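You operate a simulated robot arm through the tools that you are given. There is no shell and no other tool.

You run a simulated robot arm. Do the job below in one go: nothing can be reset, and whatever is moved stays where it is left.

## Task
Unbolt the grey box and move the lump from it to the grate.
Fine: loosen the bolt with the spanner and put it back; undo the hand nut; then shut the lid and tighten the nut again; the other lumps stay.

The check looks at the end state, three seconds after you hand in, the way a careful person would. Anything else that was tipped, shoved, dropped, spilled or broken makes it a failure. Lids that push on must go on centred and level and be pressed home; caps that screw on are set level and turned clockwise until they are tight.

## Robot
A 7-joint arm with a four-finger gripper, fixed in place. Base frame: the origin is on the floor under the middle of its stand, x ahead of it, y to its left, z up; the work surface is at about z = 800. Readings come in mm, degrees, newtons and seconds.
It reaches about 1223 mm from its shoulder. Its first joint turns from -69.0 to 172.0 degrees. Payload 3.67 kg.
The TCP is the grasp point between the finger pads, 28 mm short of the fingertips. In the tool frame z runs along the fingers and y along their closing line. The gripper opens to 112 mm; its body begins 73 mm behind the TCP.
Orientation is that of the tool frame in the base frame, as a unit quaternion [x, y, z, w]. With the fingers straight down and closing along the base's y, the tool's x points along the base's -x, its y along +y and its z along -z.

## Interface
- The arm moves only by the tool send_rows. Its argument "plan" is a list of rows, each an object (a shift or turn left out is 0, a gripper value left out holds the last) with "dr": the turn, a rotation vector about the tool's x, y, z in degrees, a list of three; "translation": the shift along the tool's x, y, z in mm, a list of three; "fingers": the closure in counts, from 0 (fully open) to 255 (shut). In form: [{"dr": [rx, ry, rz], "translation": [dx, dy, dz], "fingers": fingers}, ...]. A call has 1 to 20 rows; each row shifts and turns the commanded pose from where the row before left it, along the tool's axes as they then stand. Each row takes 0.2 s and may step no farther than 50 mm and 8.6 degrees from the row before; otherwise, or with a gripper value out of range, the whole call is refused. A pose out of reach is approached as far as the arm can. The call stops where the force on the tool passes 40 N (or 10 N more than at its start, if that is more) or the arm is blocked; 0.2 s more then pass. Each finger travels about 102.5 mm/s and halts on what it meets, pressing with about 37 N; the grip force reading is that of the motor and also rises with nothing between the fingers. The clock runs only during rows and for 0.2 s after the last one: add rows that do not move to give the fingers time. The reply holds the time, the measured pose of the TCP, the force on the tool along the base axes, the opening and the grip force, in the units named above and with some noise, with the torque about the TCP (base axes, N m) and any sound that the robot's microphone picked up.
- Cameras (640 x 400 px; columns grow to the right, rows downward): "scene" is fixed at [51.8, 499, 1592.7]; the picture's right is [-0.55, -0.84, 0.00], its down [-0.32, 0.21, -0.92] and it looks along [0.77, -0.51, -0.39] (base axes); focal length 341 px, centre (320, 200). "wrist" rides on the gripper at [60, -18, -104] in the tool frame; the picture's right is [0.29, 0.96, 0.00], its down [-0.80, 0.24, -0.55] and it looks along [-0.53, 0.16, 0.83] (tool axes); focal length 234 px, centre (320, 200). There is no depth. A picture from a camera that has moved, and an enlarged one, comes with that camera's place and axes in the base frame and with its lens.
- grab_frame(camera): a new picture of that camera. No time passes.
- raise_lower(by): slides the trunk up (or, below 0, down) by that many mm; the arm rides with it, the base frame stays. It gives what a move gives, with no picture.
- enlarge(camera, box): a new picture of the part [left, top, right, bottom] of that camera's present view, enlarged. No time passes.
- finish_job(): hands the job in; it is judged then, once.

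Nothing tells you positions but the pictures and the camera data. Unless the task says otherwise, let go and move clear before handing in.

The tools are called after "Request:" as name(argument=value, ...) on one line, values as JSON. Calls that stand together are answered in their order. send_rows: Moves the arm, as the interface text tells. Its arguments: {"type":"object","properties":{"plan":{"type":"array"}},"required":["plan"]} The other tools are called the same way: raise_lower (by) moves the trunk up or down; grab_frame (camera) takes a picture; enlarge (camera, box) takes an enlarged picture of a part of a camera's view; finish_job () hands the job in.

At the start:

```text
clock: 0.0
position: [799.5, -369.0, 1171.0]
ee_rot: [0.0, 1.0, 0.0, 0.0]
ft_force: [0.5, 0.1, -0.2]
moment: [-0.01, 0.01, 0.02]
grip_width: 111.9
grip_force: 0.1
trunk travel left (down, up): [-600.0, 240.0]
```

scene: 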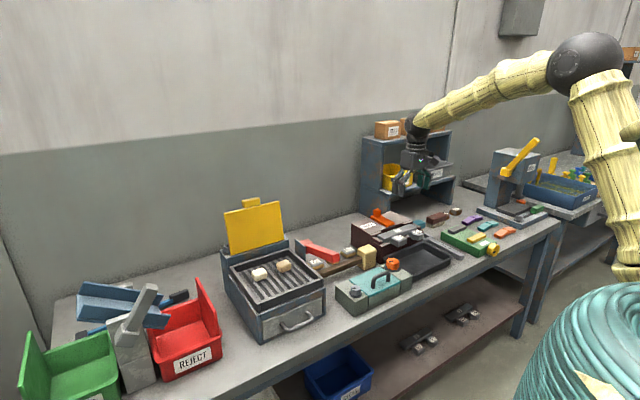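
wrist: 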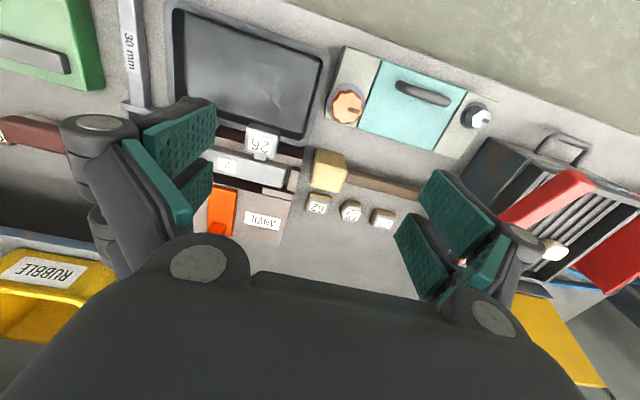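

I see a bench with a grey box with a teal lid, a hex bolt at one end and an orange hand nut at the other, a grate (barbecue-like) with a yellow lid, and a spanner. I'll look closer before moving.

Request:
enlarge(camera="scene", box=[320, 200, 480, 320])

Request:
enlarge(camera="scene", box=[200, 180, 360, 350])

Request:
enlarge(camera="wrist", box=[300, 20, 520, 240])

Request:
enlarge(camera="wrist", box=[80, 0, 320, 260])

Request:
enlarge(camera="scene", box=[420, 180, 580, 280])

```text
3.33 times, centred on (400, 260) of scene
camera zoom: at [51.8, 499.0, 1592.7], right [-0.55, -0.84, 0.0], down [-0.32, 0.21, -0.92], along [0.77, -0.51, -0.39], focal length 1136 px, centre (53, 0)
```

zoom: 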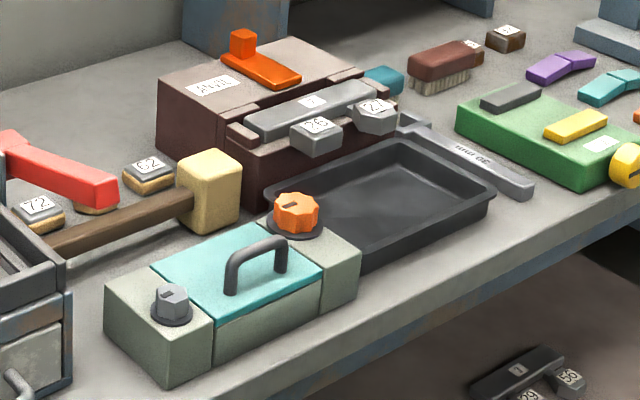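

```text
2.35 times, centred on (280, 265) of scene
camera zoom: at [51.8, 499.0, 1592.7], right [-0.55, -0.84, 0.0], down [-0.32, 0.21, -0.92], along [0.77, -0.51, -0.39], focal length 802 px, centre (414, 47)
```

zoom: 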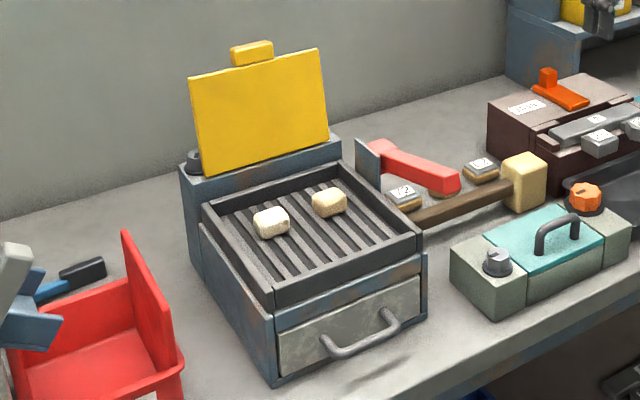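

```text
1.82 times, centred on (410, 130) of wrist
camera zoom: at [738.9, -386.4, 1277.7], right [-0.29, 0.96, 0.0], down [0.8, 0.24, 0.55], along [0.53, 0.16, -0.83], focal length 426 px, centre (156, 327)
```

zoom: 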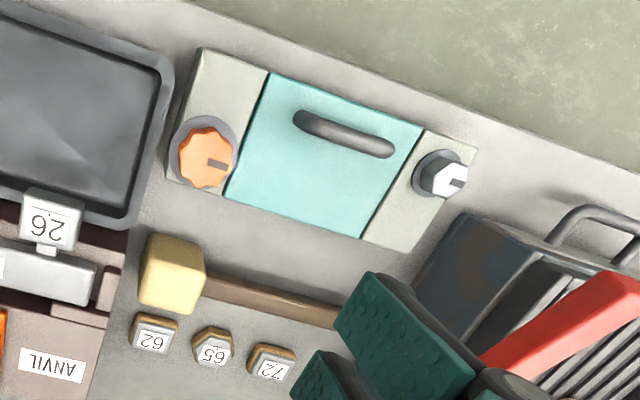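

```text
1.54 times, centred on (200, 130) of wrist
camera zoom: at [738.9, -386.4, 1277.7], right [-0.29, 0.96, 0.0], down [0.8, 0.24, 0.55], along [0.53, 0.16, -0.83], focal length 360 px, centre (505, 308)
```

zoom: 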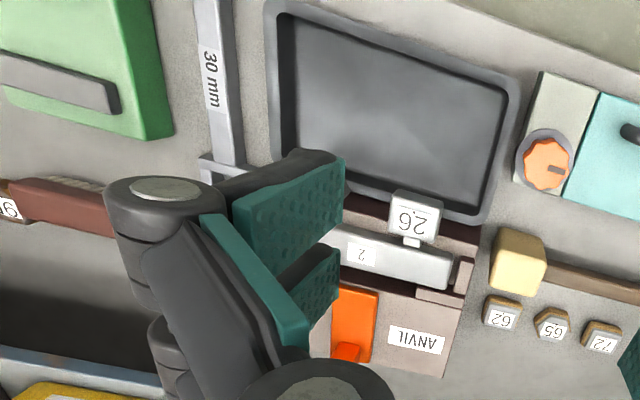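

```text
4.00 times, centred on (500, 230) of scene
camera zoom: at [51.8, 499.0, 1592.7], right [-0.55, -0.84, 0.0], down [-0.32, 0.21, -0.92], along [0.77, -0.51, -0.39], focal length 1363 px, centre (-400, 80)
```

zoom: 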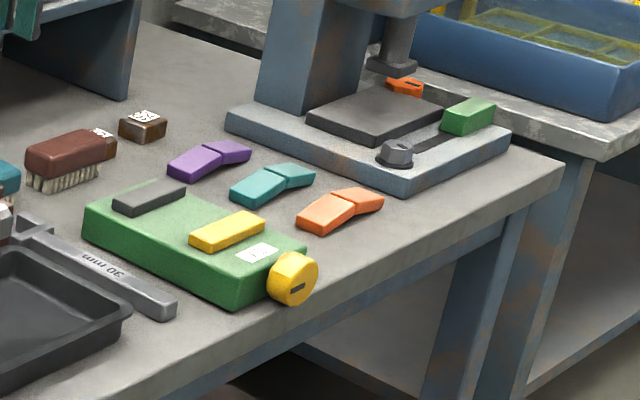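

The box sits around (787, -230), with the bolt end near y=-104 and the orange nut near y=-320; the 30 mm spanner lies beyond the black tray. I'll move the wrist camera nearer for a better look.

Request:
send_rows(plan=[{"translation": [35, 45, 15]}, {"translation": [35, 45, 15]}, {"translation": [30, 45, 15]}, {"translation": [0, 0, 20]}, {"translation": [0, 0, 20]}, {"translation": [0, 0, 20]}])

Request:
grab_frame(camera="wrist")

```text
refused: row 1 steps farther than a row can; nothing moved
```

```text
taken
camera wrist: at [738.9, -386.4, 1277.7], right [-0.29, 0.96, 0.0], down [0.8, 0.24, 0.55], along [0.53, 0.16, -0.83], focal length 234 px, centre (320, 200)
```

wrist: 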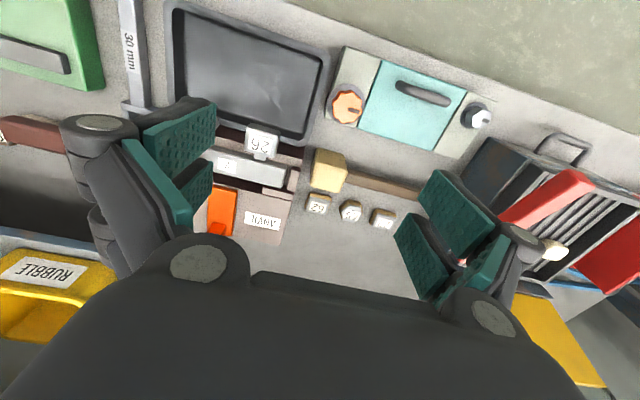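

The step was too long (norm limit 50 mm). I'll use shorter rows toward a spot over the near side of the box.

Request:
send_rows(plan=[{"translation": [25, 35, 15]}, {"translation": [25, 35, 15]}, {"translation": [25, 35, 15]}, {"translation": [25, 34, 15]}, {"translation": [0, 0, 30]}, {"translation": [0, 0, 30]}])

Request:
grab_frame(camera="wrist")

```text
clock: 1.4
position: [699.7, -227.4, 1051.0]
ee_rot: [0.0, 1.0, 0.0, 0.0]
ft_force: [0.1, 0.9, 0.4]
moment: [-0.02, 0.04, 0.01]
grip_width: 111.8
grip_force: 0.0
trunk travel left (down, up): [-600.0, 240.0]
```

```text
taken
camera wrist: at [638.6, -246.0, 1157.0], right [-0.29, 0.96, 0.0], down [0.8, 0.24, 0.55], along [0.53, 0.16, -0.83], focal length 234 px, centre (320, 200)
```

wrist: 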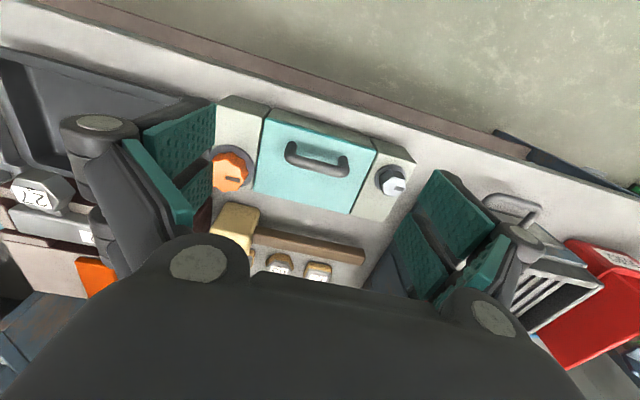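

Request:
enlarge(camera="wrist", box=[200, 80, 430, 240])

Request:
enlarge(camera="wrist", box=[360, 140, 430, 210])

Request:
enlarge(camera="scene", box=[335, 245, 415, 315])

Request:
enlarge(camera="scene", box=[350, 200, 470, 275])

```text
2.50 times, centred on (315, 160) of wrist
camera zoom: at [638.6, -246.0, 1157.0], right [-0.29, 0.96, 0.0], down [0.8, 0.24, 0.55], along [0.53, 0.16, -0.83], focal length 585 px, centre (332, 300)
```

zoom: 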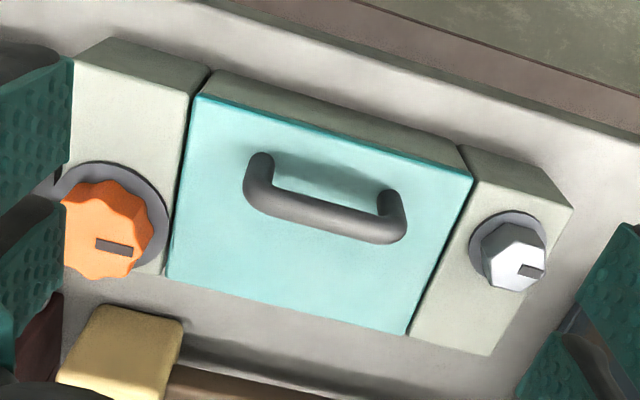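

```text
5.71 times, centred on (395, 175) of wrist
camera zoom: at [638.6, -246.0, 1157.0], right [-0.29, 0.96, 0.0], down [0.8, 0.24, 0.55], along [0.53, 0.16, -0.83], focal length 1338 px, centre (-109, 343)
```

zoom: 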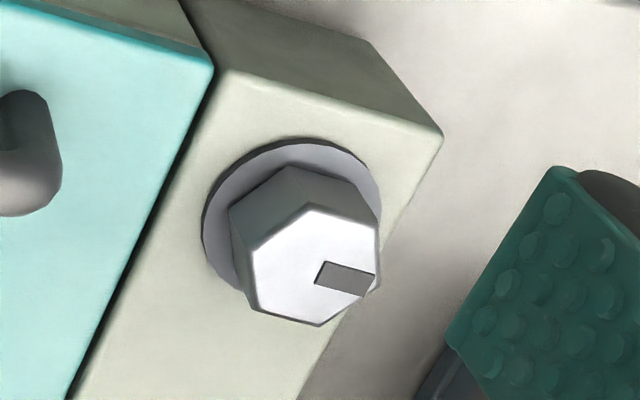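

```text
5.71 times, centred on (375, 280) of scene
camera zoom: at [51.8, 499.0, 1592.7], right [-0.55, -0.84, 0.0], down [-0.32, 0.21, -0.92], along [0.77, -0.51, -0.39], focal length 1947 px, centre (6, -257)
```

zoom: 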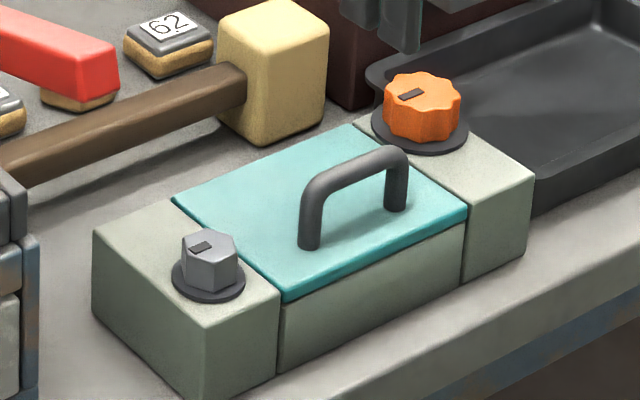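

```text
5.33 times, centred on (410, 238) of scene
camera zoom: at [51.8, 499.0, 1592.7], right [-0.55, -0.84, 0.0], down [-0.32, 0.21, -0.92], along [0.77, -0.51, -0.39], focal length 1818 px, centre (-160, 0)
```

zoom: 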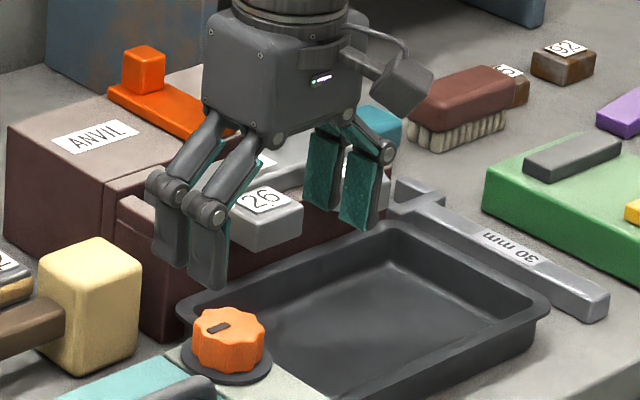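

I can see the hex bolt (with pointer mark), the orange hand nut (with pointer mark) and a teal lid whose handle is set toward the robot side. Next I'll look closely at the 30 mm spanner near (850, -689).

Request:
send_rows(plan=[{"translation": [-8, -45, 0]}, {"translation": [-8, -45, 0]}, {"translation": [-8, -45, 0]}, {"translation": [-8, -45, 0]}, {"translation": [-8, -45, 0]}, {"translation": [-8, -45, 0]}, {"translation": [-8, -45, 0]}, {"translation": [-8, -45, 0]}, {"translation": [-8, -45, 0]}, {"translation": [-8, -40, 0]}, {"translation": [0, 0, 40]}])

Request:
grab_frame(camera="wrist")

Request:
enlarge(camera="scene", box=[320, 200, 480, 320])

```text
clock: 3.8
position: [784.5, -675.3, 1011.9]
ee_rot: [0.0, 1.0, 0.001, -0.001]
ft_force: [1.5, 0.2, 0.5]
moment: [0.01, 0.0, 0.03]
grip_width: 111.7
grip_force: 0.1
trunk travel left (down, up): [-600.0, 240.0]
```

```text
taken
camera wrist: at [723.6, -693.1, 1117.3], right [-0.29, 0.96, 0.0], down [0.8, 0.24, 0.55], along [0.53, 0.16, -0.83], focal length 234 px, centre (320, 200)
```

wrist: 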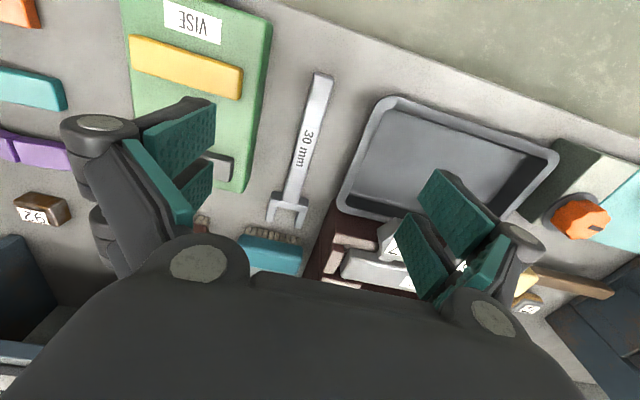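

```text
3.33 times, centred on (400, 260) of scene
camera zoom: at [51.8, 499.0, 1592.7], right [-0.55, -0.84, 0.0], down [-0.32, 0.21, -0.92], along [0.77, -0.51, -0.39], focal length 1136 px, centre (53, 0)
```

zoom: 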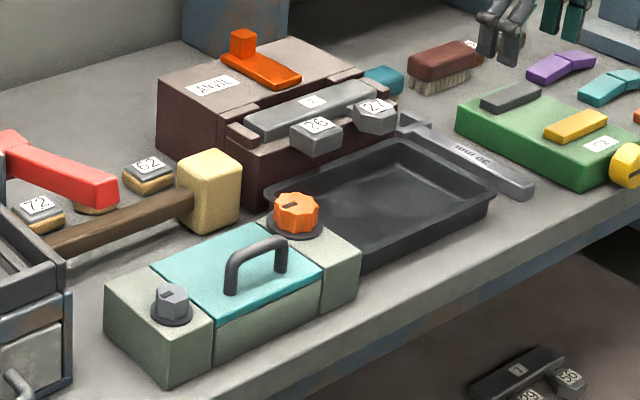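

Request:
enlarge(camera="wrist", box=[240, 60, 360, 240])

Request:
enlarge(camera="wrist", box=[255, 180, 325, 240])

```text
2.22 times, centred on (300, 150) of wrist
camera zoom: at [723.6, -693.1, 1117.3], right [-0.29, 0.96, 0.0], down [0.8, 0.24, 0.55], along [0.53, 0.16, -0.83], focal length 520 px, centre (364, 311)
```

zoom: 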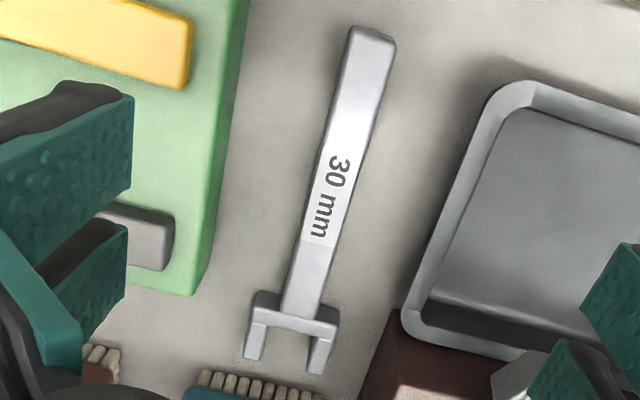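

```text
6.67 times, centred on (290, 210) of wrist
camera zoom: at [723.6, -693.1, 1117.3], right [-0.29, 0.96, 0.0], down [0.8, 0.24, 0.55], along [0.53, 0.16, -0.83], focal length 1561 px, centre (520, 133)
```

zoom: 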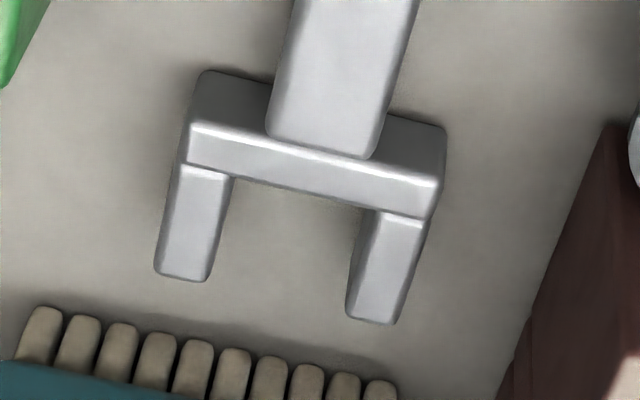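

Request:
enlarge(camera="scene", box=[410, 225, 460, 255])

Request:
send_rows(plan=[{"translation": [0, 0, 40]}, {"translation": [0, 0, 40]}, {"translation": [-20, 0, 20]}])

Request:
grab_frame(camera="wrist")

```text
12.80 times, centred on (435, 240) of scene
camera zoom: at [51.8, 499.0, 1592.7], right [-0.55, -0.84, 0.0], down [-0.32, 0.21, -0.92], along [0.77, -0.51, -0.39], focal length 4362 px, centre (-1152, -312)
```

zoom: 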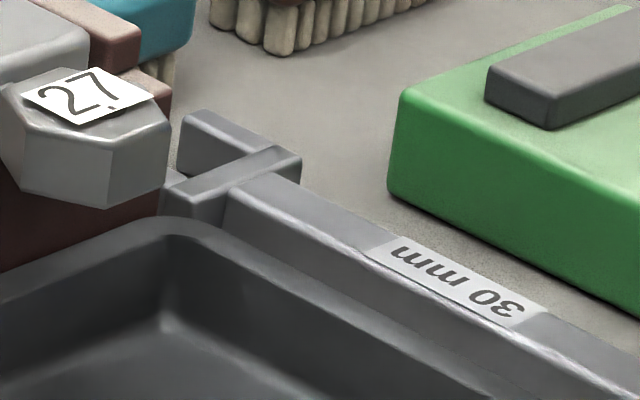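

```text
clock: 4.6
position: [802.9, -674.8, 914.3]
ee_rot: [0.0, 1.0, 0.001, -0.001]
ft_force: [0.1, -0.3, -0.1]
moment: [0.01, 0.01, 0.03]
grip_width: 112.0
grip_force: 0.1
trunk travel left (down, up): [-600.0, 240.0]
```

```text
taken
camera wrist: at [741.7, -692.9, 1018.4], right [-0.29, 0.96, 0.0], down [0.8, 0.24, 0.55], along [0.53, 0.16, -0.83], focal length 234 px, centre (320, 200)
```

wrist: 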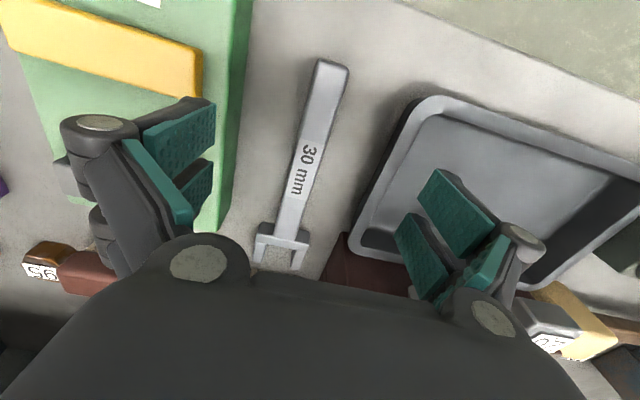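

Request:
enlarge(camera="scene", box=[420, 230, 470, 260])

Request:
enlarge(camera="wrist", box=[230, 40, 380, 160])

Request:
enlarge(camera="wrist", box=[230, 180, 350, 290])

```text
12.80 times, centred on (445, 245) of scene
camera zoom: at [51.8, 499.0, 1592.7], right [-0.55, -0.84, 0.0], down [-0.32, 0.21, -0.92], along [0.77, -0.51, -0.39], focal length 4362 px, centre (-1280, -376)
```

zoom: 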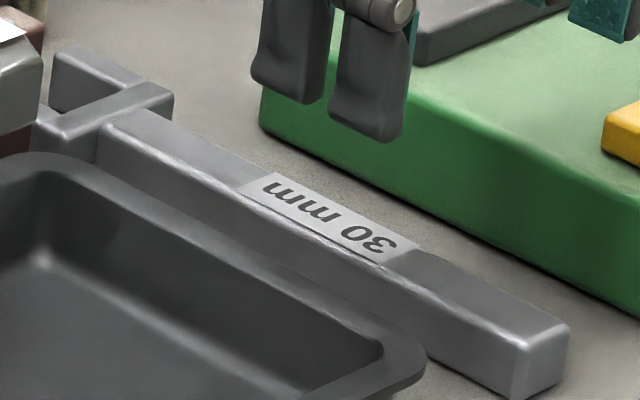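

```text
3.33 times, centred on (305, 100) of wrist
camera zoom: at [741.7, -692.9, 1018.4], right [-0.29, 0.96, 0.0], down [0.8, 0.24, 0.55], along [0.53, 0.16, -0.83], focal length 781 px, centre (370, 533)
```

zoom: 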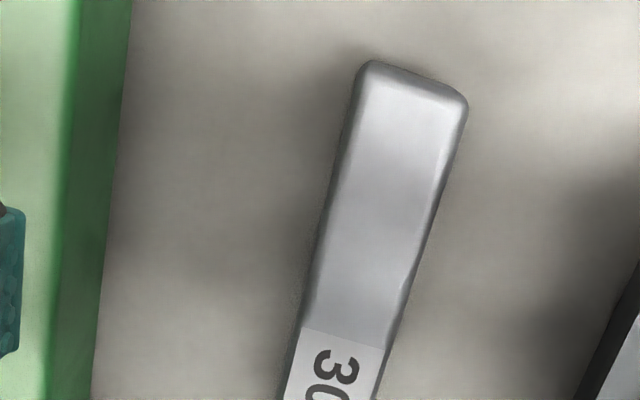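

```text
3.64 times, centred on (290, 235) of wrist
camera zoom: at [741.7, -692.9, 1018.4], right [-0.29, 0.96, 0.0], down [0.8, 0.24, 0.55], along [0.53, 0.16, -0.83], focal length 852 px, centre (429, 73)
```

zoom: 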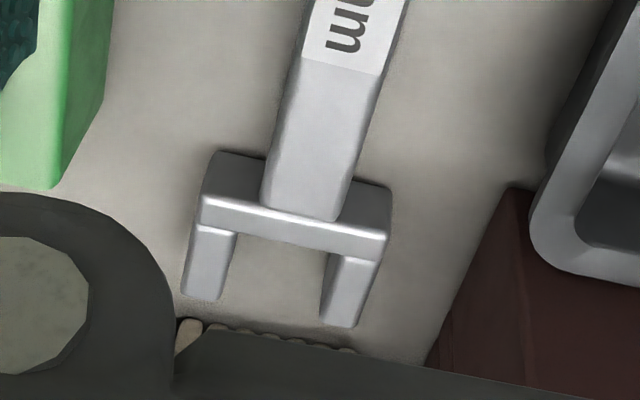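

The spanner lies along x at y ≈ -679.5 from x ≈ 751 (handle end) to ≈ 982 (prong tips), top at z ≈ 819. I'll partially close the fingers and descend over the handle near x = 803.

Request:
send_rows(plan=[{"translation": [0, -4.5, 0], "fingers": 120}, {"translation": [0, 0, 0]}, {"translation": [0, 0, 0]}])

Request:
grab_frame(camera="wrist")

Request:
enlarge(camera="scene", box=[420, 190, 500, 260])

```text
clock: 5.4
position: [801.4, -680.1, 914.6]
ee_rot: [-0.001, 1.0, 0.001, 0.0]
ft_force: [0.6, -0.5, 0.0]
moment: [0.0, -0.01, 0.01]
grip_width: 59.1
grip_force: 0.0
trunk travel left (down, up): [-600.0, 240.0]
```

```text
taken
camera wrist: at [740.8, -697.2, 1019.8], right [-0.29, 0.96, 0.0], down [0.8, 0.24, 0.55], along [0.53, 0.16, -0.83], focal length 234 px, centre (320, 200)
```

wrist: 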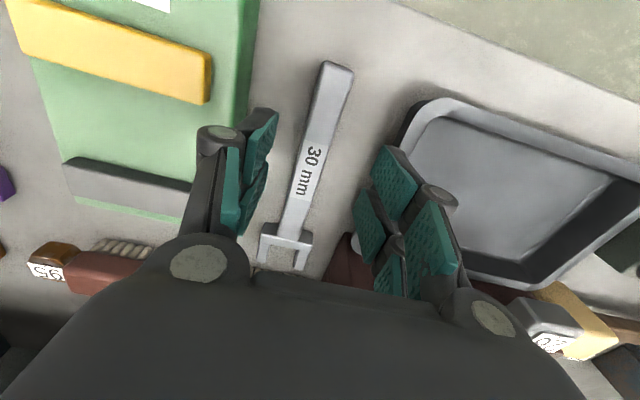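

```text
5.71 times, centred on (460, 225) of scene
camera zoom: at [51.8, 499.0, 1592.7], right [-0.55, -0.84, 0.0], down [-0.32, 0.21, -0.92], along [0.77, -0.51, -0.39], focal length 1947 px, centre (-480, 57)
```

zoom: 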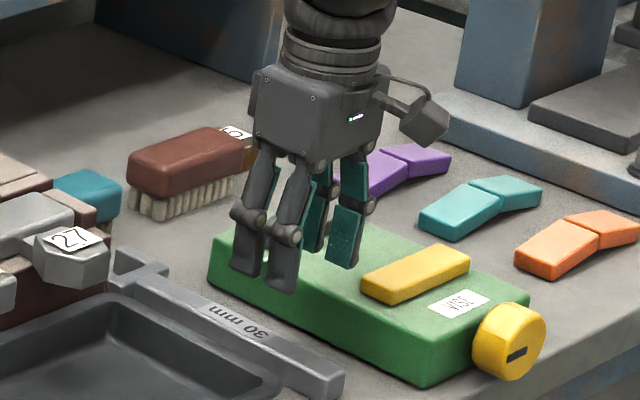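

Request:
send_rows(plan=[{"translation": [0, 0, 25]}, {"translation": [0, 0, 25]}, {"translation": [0, 0, 20]}, {"translation": [0, 0, 5]}])

Request:
grab_frame(camera="wrist")

Request:
enlarge(camera="scene", box=[410, 200, 490, 270])

```text
clock: 6.4
position: [800.0, -680.0, 835.7]
ee_rot: [-0.001, 1.0, 0.0, 0.0]
ft_force: [-0.4, 0.1, 0.3]
moment: [0.0, 0.02, 0.0]
grip_width: 59.0
grip_force: 0.1
trunk travel left (down, up): [-600.0, 240.0]
```

```text
taken
camera wrist: at [739.8, -697.7, 942.0], right [-0.29, 0.96, 0.0], down [0.8, 0.24, 0.55], along [0.53, 0.16, -0.83], focal length 234 px, centre (320, 200)
```

wrist: 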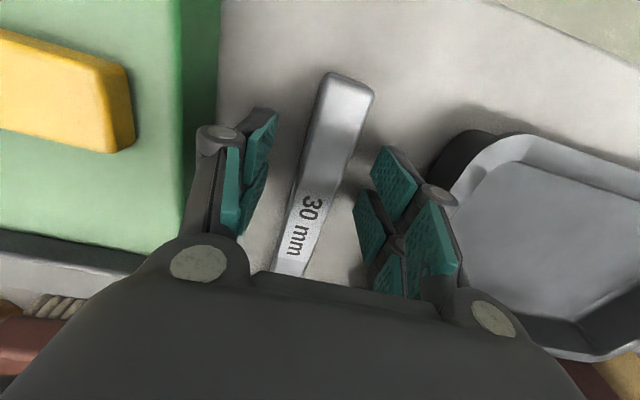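

```text
5.71 times, centred on (450, 235) of scene
camera zoom: at [51.8, 499.0, 1592.7], right [-0.55, -0.84, 0.0], down [-0.32, 0.21, -0.92], along [0.77, -0.51, -0.39], focal length 1947 px, centre (-423, 0)
```

zoom: 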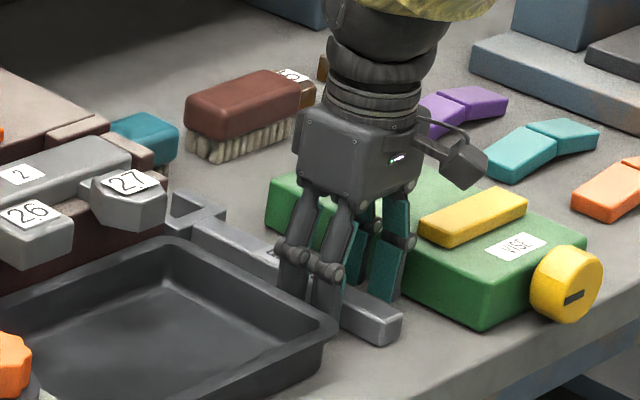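

Request:
send_rows(plan=[{"translation": [0, 0, 3]}, {"fingers": 255}, {}, {}, {}])

Request:
grab_frame(camera="wrist")

```text
clock: 7.6
position: [801.2, -679.1, 833.0]
ee_rot: [0.001, 1.0, 0.001, 0.001]
ft_force: [-0.2, 0.2, 0.1]
moment: [0.02, -0.18, -0.03]
grip_width: 25.9
grip_force: 36.7
trunk travel left (down, up): [-600.0, 240.0]
```

```text
taken
camera wrist: at [739.7, -697.2, 938.3], right [-0.29, 0.96, 0.0], down [0.8, 0.24, 0.55], along [0.53, 0.16, -0.83], focal length 234 px, centre (320, 200)
```

wrist: 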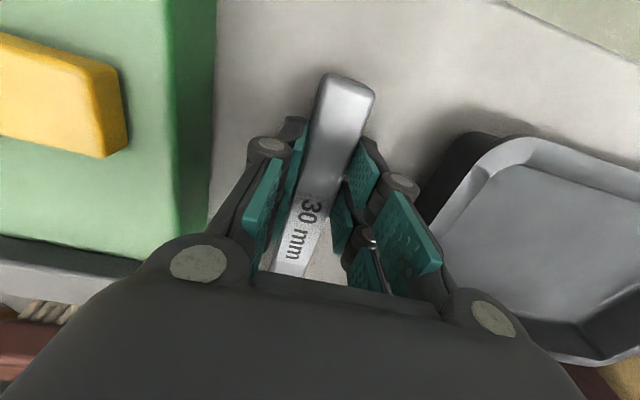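

Handle gripped (26 mm wide). I'll lift it straight up and check that it stays level.

Request:
send_rows(plan=[{"translation": [0, 0, -10]}, {"translation": [0, 0, -20]}, {"translation": [0, 0, -40]}, {"translation": [0, 0, -40]}, {"translation": [0, 0, -40]}, {}])

Request:
grab_frame(camera="wrist")

Request:
enlarge(camera="scene", box=[390, 160, 490, 250])

```text
clock: 9.0
position: [800.3, -677.8, 978.0]
ee_rot: [0.0, 1.0, 0.001, -0.001]
ft_force: [-0.3, -0.3, -3.9]
moment: [0.0, 0.18, -0.02]
grip_width: 25.5
grip_force: 37.2
trunk travel left (down, up): [-600.0, 240.0]
```

```text
taken
camera wrist: at [740.0, -695.0, 1083.1], right [-0.29, 0.96, 0.0], down [0.8, 0.24, 0.55], along [0.53, 0.16, -0.83], focal length 234 px, centre (320, 200)
```

wrist: 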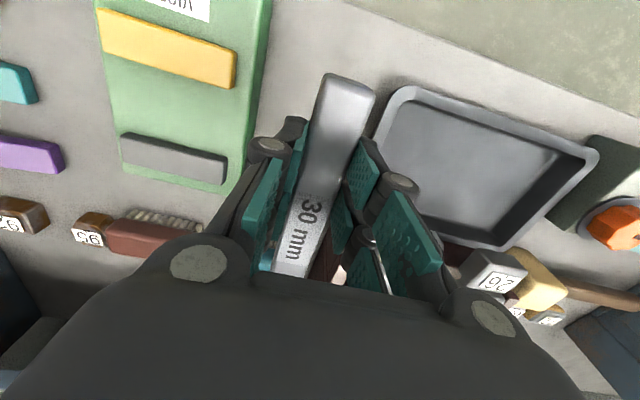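

```text
4.44 times, centred on (440, 205) of scene
camera zoom: at [51.8, 499.0, 1592.7], right [-0.55, -0.84, 0.0], down [-0.32, 0.21, -0.92], along [0.77, -0.51, -0.39], focal length 1515 px, centre (-213, 178)
```

zoom: 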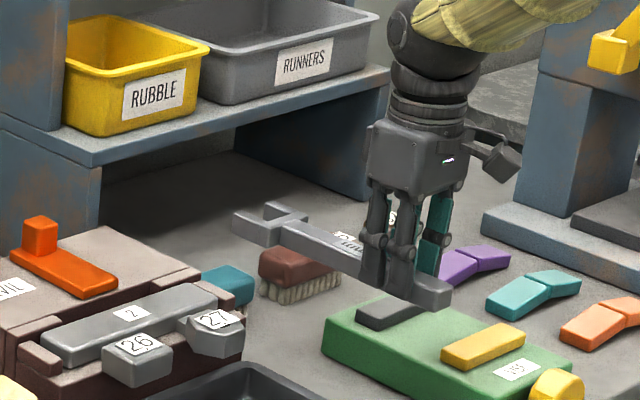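

Spanner held level, about 4 N. Now I'll carry it high over to the box side; first a precise zoom at the bolt from the scene camera.

Request:
enlarge(camera="scene", box=[340, 265, 390, 305])

Request:
enlarge(camera="scene", box=[370, 245, 420, 285])

```text
10.00 times, centred on (365, 285) of scene
camera zoom: at [51.8, 499.0, 1592.7], right [-0.55, -0.84, 0.0], down [-0.32, 0.21, -0.92], along [0.77, -0.51, -0.39], focal length 3408 px, centre (-130, -650)
```

zoom: 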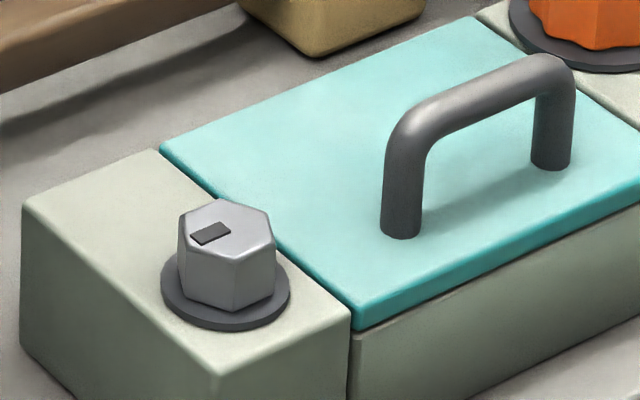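

```text
10.00 times, centred on (395, 265) of scene
camera zoom: at [51.8, 499.0, 1592.7], right [-0.55, -0.84, 0.0], down [-0.32, 0.21, -0.92], along [0.77, -0.51, -0.39], focal length 3408 px, centre (-430, -450)
```

zoom: 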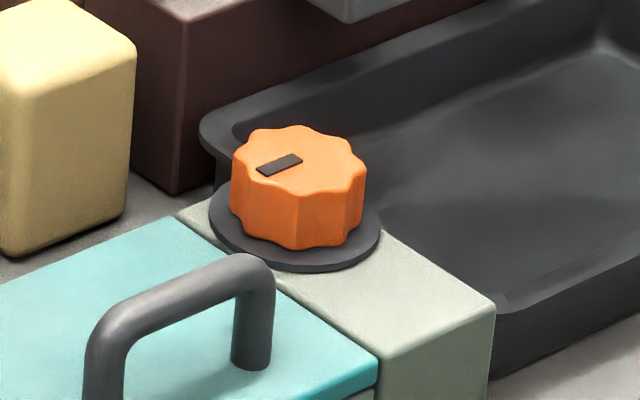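

Request:
send_rows(plan=[{"translation": [0, 0, -40]}, {"translation": [0, 30, -35]}, {"translation": [0, 48, 0]}, {"translation": [0, 48, 0]}, {"translation": [0, 48, 0]}, {"translation": [0, 48, 0]}, {"translation": [0, 48, 0]}, {"translation": [0, 48, 0]}, {"translation": [0, 48, 0]}, {"translation": [0, 48, 0]}, {"translation": [0, 48, 0]}, {"translation": [-7, 48, 0]}, {"translation": [-8, 35, 0]}, {}])

Request:
grab_frame(camera="wrist")

Request:
grab_frame(camera="scene")

```text
clock: 12.0
position: [811.6, -134.1, 1056.5]
ee_rot: [0.0, 1.0, 0.0, 0.001]
ft_force: [0.7, -0.5, -3.5]
moment: [0.03, 0.2, 0.0]
grip_width: 25.5
grip_force: 36.7
trunk travel left (down, up): [-600.0, 240.0]
```

```text
taken
camera wrist: at [751.1, -151.9, 1161.4], right [-0.29, 0.96, 0.0], down [0.8, 0.24, 0.55], along [0.53, 0.16, -0.83], focal length 234 px, centre (320, 200)
```

wrist: 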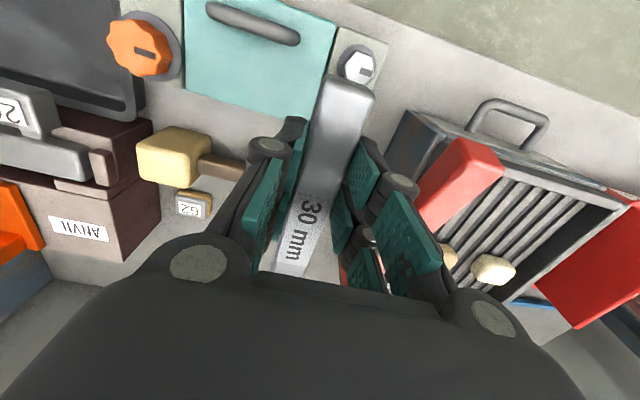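

```text
taken
```

scene: 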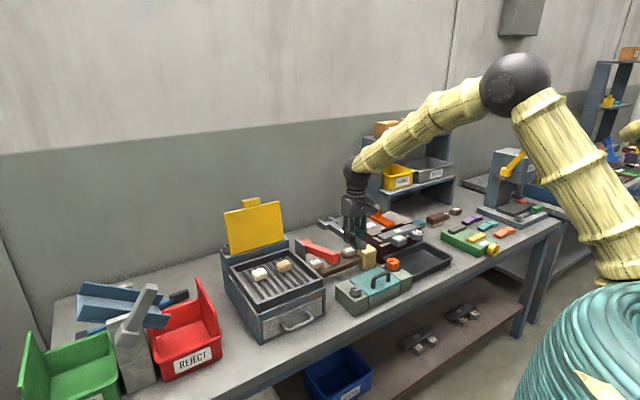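

Request:
enlarge(camera="wrist", box=[320, 20, 400, 100])

Request:
enlarge(camera="wrist", box=[80, 0, 240, 120])

Request:
enlarge(camera="wrist", box=[380, 80, 640, 310])

```text
5.00 times, centred on (360, 60) of wrist
camera zoom: at [751.1, -151.9, 1161.4], right [-0.29, 0.96, 0.0], down [0.8, 0.24, 0.55], along [0.53, 0.16, -0.83], focal length 1171 px, centre (120, 900)
```

zoom: 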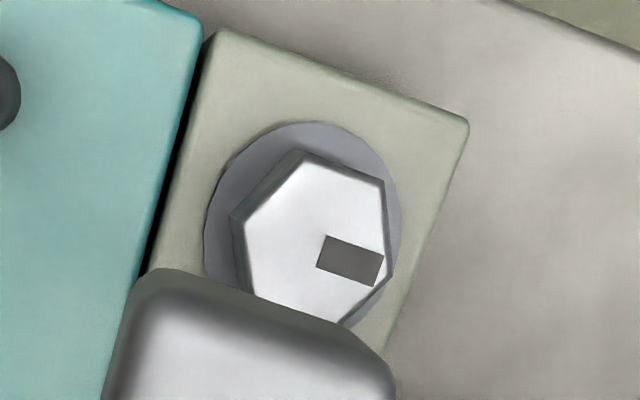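

```text
3.33 times, centred on (160, 60) of wrist
camera zoom: at [751.1, -151.9, 1161.4], right [-0.29, 0.96, 0.0], down [0.8, 0.24, 0.55], along [0.53, 0.16, -0.83], focal length 781 px, centre (853, 667)
```

zoom: 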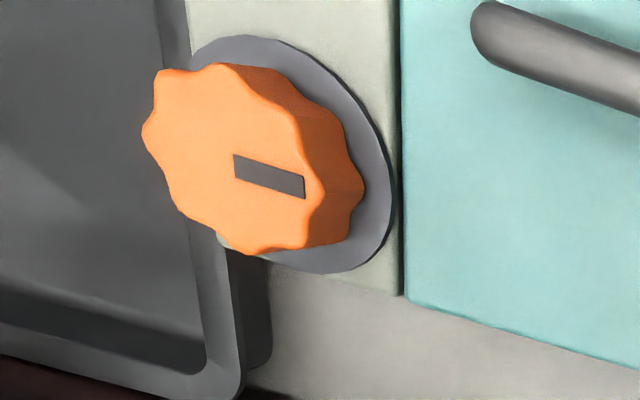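

```text
1.74 times, centred on (510, 195) of wrist
camera zoom: at [751.1, -151.9, 1161.4], right [-0.29, 0.96, 0.0], down [0.8, 0.24, 0.55], along [0.53, 0.16, -0.83], focal length 407 px, centre (-10, 209)
```

zoom: 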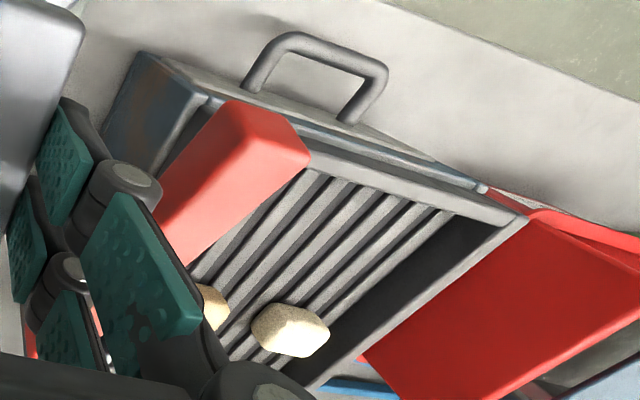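

I notice the red bar by the grill seems to stand high (z ≈ 1000+), close to the bolt. I'll examine it before bringing the spanner in.

Request:
enlarge(camera="scene", box=[270, 215, 380, 300])

Request:
enlarge(camera="scene", box=[290, 230, 350, 280])

```text
4.71 times, centred on (325, 258) of scene
camera zoom: at [51.8, 499.0, 1592.7], right [-0.55, -0.84, 0.0], down [-0.32, 0.21, -0.92], along [0.77, -0.51, -0.39], focal length 1604 px, centre (296, -71)
```

zoom: 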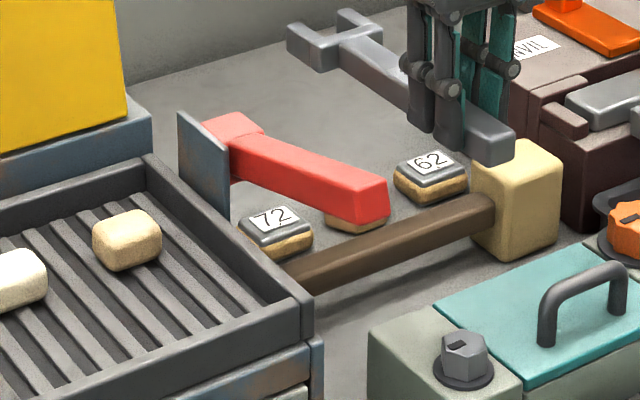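

```text
8.00 times, centred on (320, 255) of scene
camera zoom: at [51.8, 499.0, 1592.7], right [-0.55, -0.84, 0.0], down [-0.32, 0.21, -0.92], along [0.77, -0.51, -0.39], focal length 2726 px, centre (320, -240)
```

zoom: 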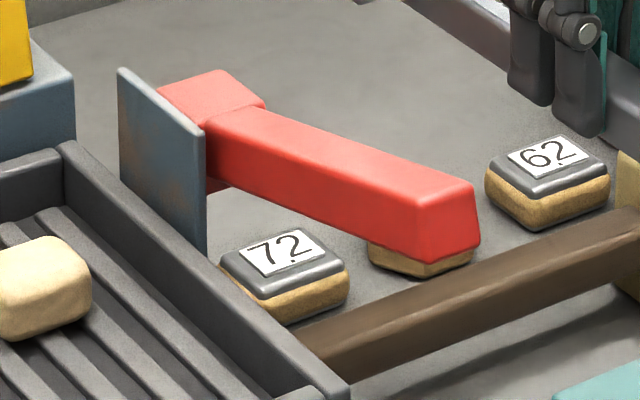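

The red bar is a raised lever ending near (785, -47, z≈1000–1040), so I'll keep clear of it: back off straight toward the robot first, then swing in. Bolt centre I put at (759.5, -107.3), head z ≈ 872–891, with flats matched by a spanner heading of -30°.

Request:
send_rows(plan=[{"translation": [45, 0, 0]}, {"translation": [45, 0, 0]}, {"translation": [45, 0, 0]}, {"translation": [40, 25, 0]}, {"translation": [35, 35, 0]}, {"translation": [35, 35, 0]}, {"translation": [0, 43, 0]}, {"dr": [0, 0, 7.5]}, {"dr": [0, 0, 7.5]}, {"dr": [0, 0, 7.5]}, {"dr": [0, 0, 7.5]}, {}])

Request:
grab_frame(camera="scene")

Request:
grab_frame(camera="wrist")

```text
clock: 14.6
position: [569.2, 1.7, 1057.2]
ee_rot: [0.259, 0.966, 0.002, -0.004]
ft_force: [-0.7, -0.3, -3.2]
moment: [0.09, 0.2, -0.01]
grip_width: 25.9
grip_force: 36.2
trunk travel left (down, up): [-600.0, 240.0]
```

```text
taken
```

scene: 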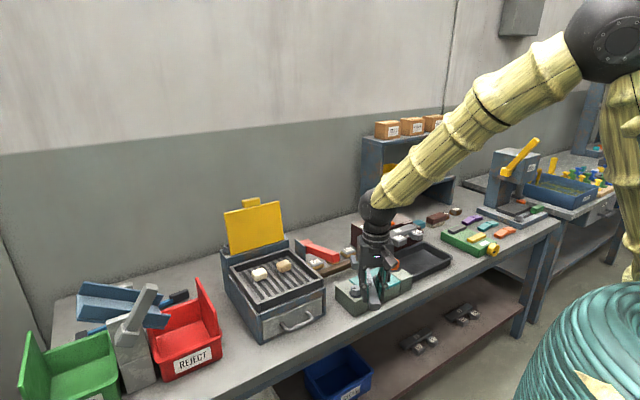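

```text
taken
camera wrist: at [508.1, 17.4, 1163.3], right [0.23, 0.97, 0.0], down [0.81, -0.2, 0.55], along [0.53, -0.12, -0.84], focal length 234 px, centre (320, 200)
```

wrist: 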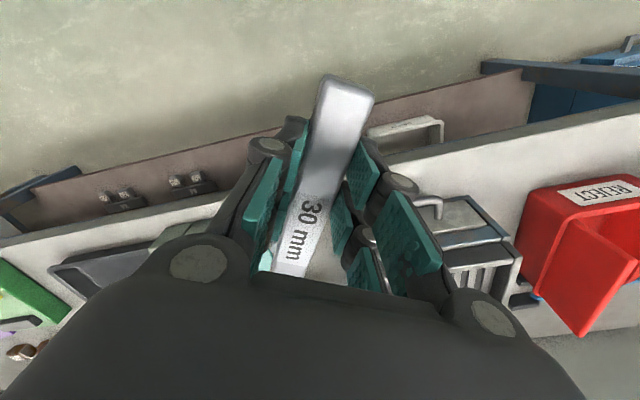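

Request:
send_rows(plan=[{"translation": [0, 0, 40]}, {"translation": [0, 0, 40]}, {"translation": [0, 0, 40]}, {"translation": [0, 0, 22]}, {}])

Request:
enlarge(camera="scene", box=[320, 250, 400, 310])

```text
clock: 15.8
position: [575.7, 6.5, 940.3]
ee_rot: [0.269, 0.963, 0.026, 0.005]
ft_force: [0.5, -0.2, -3.2]
moment: [0.11, 0.19, 0.02]
grip_width: 25.8
grip_force: 37.5
trunk travel left (down, up): [-600.0, 240.0]
```

```text
6.67 times, centred on (360, 280) of scene
camera zoom: at [51.8, 499.0, 1592.7], right [-0.55, -0.84, 0.0], down [-0.32, 0.21, -0.92], along [0.77, -0.51, -0.39], focal length 2272 px, centre (53, -333)
```

zoom: 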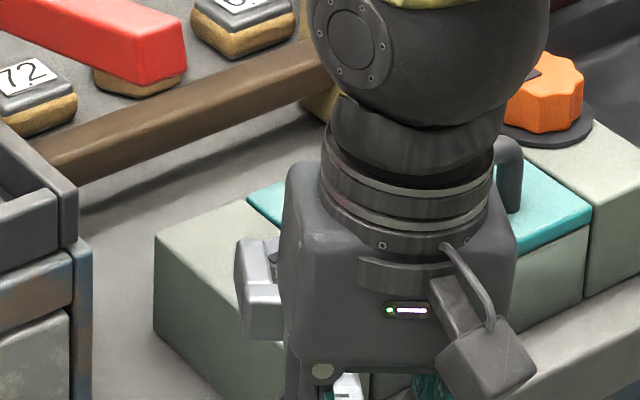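

The arm couldn't reach that low with the trunk at this height (it tilted 3°). I'll go back up and lower the trunk so the arm has room.

Request:
send_rows(plan=[{"translation": [0, 0, -40]}, {"translation": [0, 0, -45]}, {"translation": [0, 0, -45]}, {"translation": [0, 0, -45]}, {"translation": [0, 0, -45]}, {}])

Request:
raise_lower(by=-150)

```text
clock: 17.2
position: [566.7, 4.3, 1136.6]
ee_rot: [0.258, 0.966, -0.002, -0.001]
ft_force: [0.2, 0.3, -3.1]
moment: [0.11, 0.18, -0.04]
grip_width: 25.9
grip_force: 36.8
trunk travel left (down, up): [-600.0, 240.0]
```

```text
clock: 18.9
position: [566.2, 3.0, 987.0]
ee_rot: [0.259, 0.966, 0.0, -0.001]
ft_force: [-0.5, -0.3, -3.5]
moment: [0.12, 0.17, 0.05]
grip_width: 25.5
grip_force: 37.1
trunk travel left (down, up): [-450.0, 390.0]
```

Request:
send_rows(plan=[{"translation": [0, 0, 35]}, {"translation": [0, 0, 35]}, {}])

Request:
enlarge(camera="scene", box=[320, 250, 400, 310])

Request:
grab_frame(camera="wrist")

```text
clock: 19.8
position: [564.9, 2.9, 916.8]
ee_rot: [0.259, 0.966, 0.001, -0.001]
ft_force: [-0.1, -0.5, -2.5]
moment: [0.11, 0.19, 0.01]
grip_width: 25.7
grip_force: 36.9
trunk travel left (down, up): [-450.0, 390.0]
```

```text
6.67 times, centred on (360, 280) of scene
camera zoom: at [51.8, 499.0, 1592.7], right [-0.55, -0.84, 0.0], down [-0.32, 0.21, -0.92], along [0.77, -0.51, -0.39], focal length 2272 px, centre (53, -333)
```

zoom: 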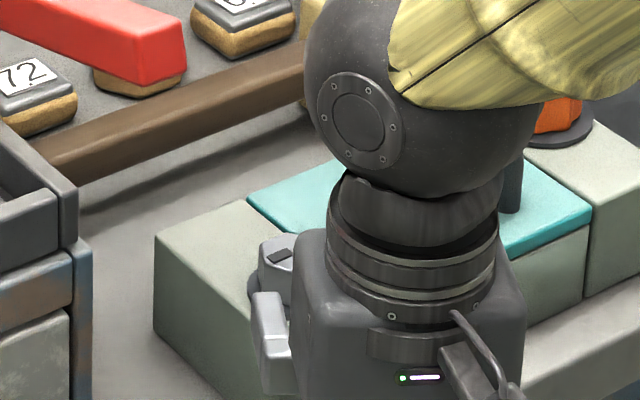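

```text
taken
camera wrist: at [502.8, 17.2, 1021.6], right [0.23, 0.97, 0.0], down [0.81, -0.19, 0.56], along [0.54, -0.13, -0.83], focal length 234 px, centre (320, 200)
```

wrist: 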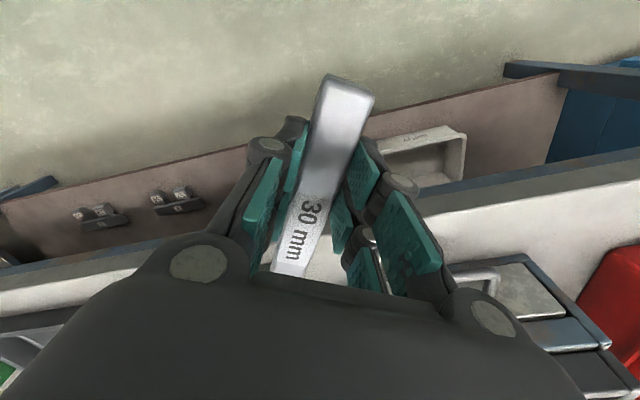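

Request:
enlarge(camera="scene", box=[335, 275, 375, 325])

Request:
enlarge(camera="scene", box=[320, 250, 440, 350])

```text
8.00 times, centred on (355, 300) of scene
camera zoom: at [51.8, 499.0, 1592.7], right [-0.55, -0.84, 0.0], down [-0.32, 0.21, -0.92], along [0.77, -0.51, -0.39], focal length 2726 px, centre (40, -600)
```

zoom: 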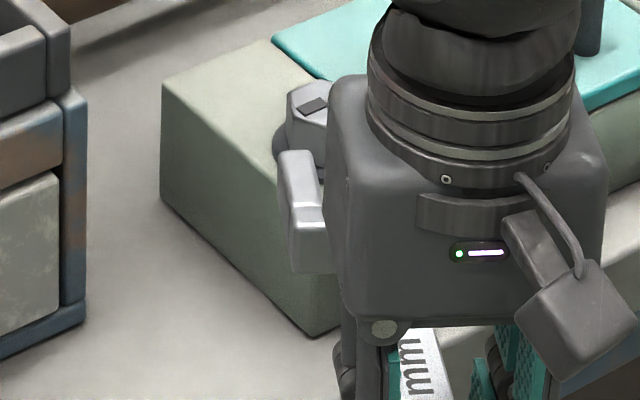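

```text
4.00 times, centred on (380, 300) of scene
camera zoom: at [51.8, 499.0, 1592.7], right [-0.55, -0.84, 0.0], down [-0.32, 0.21, -0.92], along [0.77, -0.51, -0.39], focal length 1363 px, centre (80, -200)
```

zoom: 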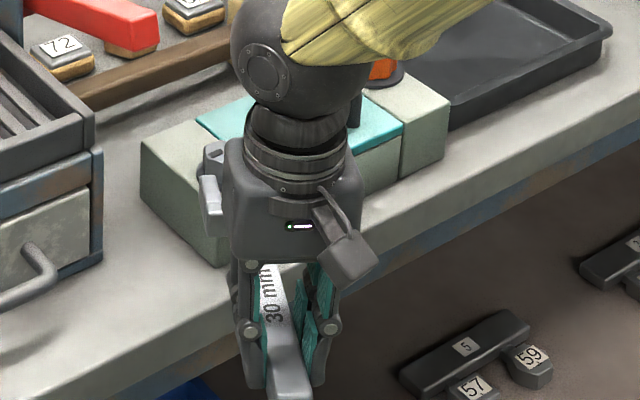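

Request:
send_rows(plan=[{"translation": [-10, 1, 8]}, {"translation": [-8, 0, 0]}, {}])

Request:
enlarge(camera="scene", box=[335, 275, 375, 300])

```text
clock: 20.6
position: [582.5, -3.9, 907.1]
ee_rot: [0.259, 0.966, 0.0, -0.001]
ft_force: [0.0, 0.0, -2.8]
moment: [0.07, 0.2, -0.01]
grip_width: 26.0
grip_force: 36.7
trunk travel left (down, up): [-450.0, 390.0]
```

```text
16.00 times, centred on (355, 288) of scene
camera zoom: at [51.8, 499.0, 1592.7], right [-0.55, -0.84, 0.0], down [-0.32, 0.21, -0.92], along [0.77, -0.51, -0.39], focal length 5452 px, centre (-240, -1200)
```

zoom: 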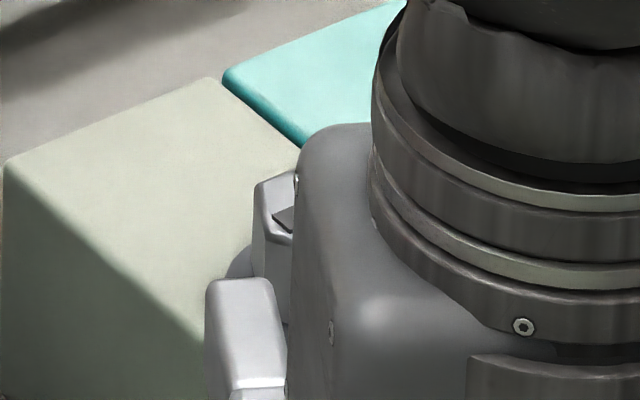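

Alignment and height agree in the picture. I'll slide the fork onto the hex in small steps, watching forces.

Request:
send_rows(plan=[{"translation": [-5, 0, -1]}, {"translation": [-5, 0, 0]}, {"translation": [-5, 0, 0]}])

Request:
enlarge(camera="scene", box=[335, 275, 375, 300])

```text
clock: 21.4
position: [597.3, -9.9, 909.6]
ee_rot: [0.258, 0.966, 0.001, -0.001]
ft_force: [0.0, -0.2, -2.7]
moment: [0.11, 0.15, 0.0]
grip_width: 26.0
grip_force: 37.8
trunk travel left (down, up): [-450.0, 390.0]
```

```text
16.00 times, centred on (355, 288) of scene
camera zoom: at [51.8, 499.0, 1592.7], right [-0.55, -0.84, 0.0], down [-0.32, 0.21, -0.92], along [0.77, -0.51, -0.39], focal length 5452 px, centre (-240, -1200)
```

zoom: 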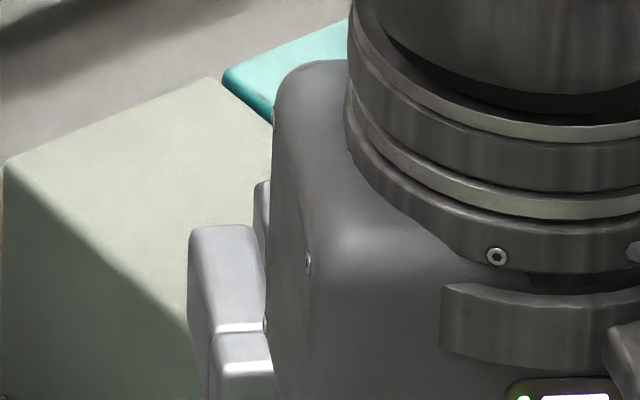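

Request:
send_rows(plan=[{"translation": [-5, 0, 0]}, {"translation": [-5, 0, 0]}, {"translation": [-5, 0, 0]}])

Request:
enlarge(camera="scene", box=[335, 275, 375, 300])

```text
clock: 22.1
position: [608.5, -18.5, 908.9]
ee_rot: [0.258, 0.966, -0.001, 0.0]
ft_force: [-1.1, -1.8, -3.2]
moment: [0.12, 0.23, -0.21]
grip_width: 26.0
grip_force: 36.4
trunk travel left (down, up): [-450.0, 390.0]
```

```text
16.00 times, centred on (355, 288) of scene
camera zoom: at [51.8, 499.0, 1592.7], right [-0.55, -0.84, 0.0], down [-0.32, 0.21, -0.92], along [0.77, -0.51, -0.39], focal length 5452 px, centre (-240, -1200)
```

zoom: 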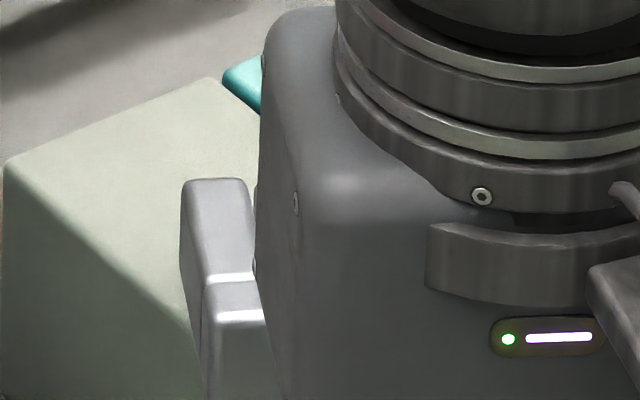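

Request:
send_rows(plan=[{"translation": [0, -1, 0]}, {"translation": [-4, 0, 0]}, {"translation": [-4, 0, 0]}])

```text
clock: 22.9
position: [615.8, -24.3, 909.5]
ee_rot: [0.258, 0.966, 0.0, 0.0]
ft_force: [0.2, 1.2, -2.7]
moment: [0.08, 0.18, -0.02]
grip_width: 25.5
grip_force: 37.0
trunk travel left (down, up): [-450.0, 390.0]
```

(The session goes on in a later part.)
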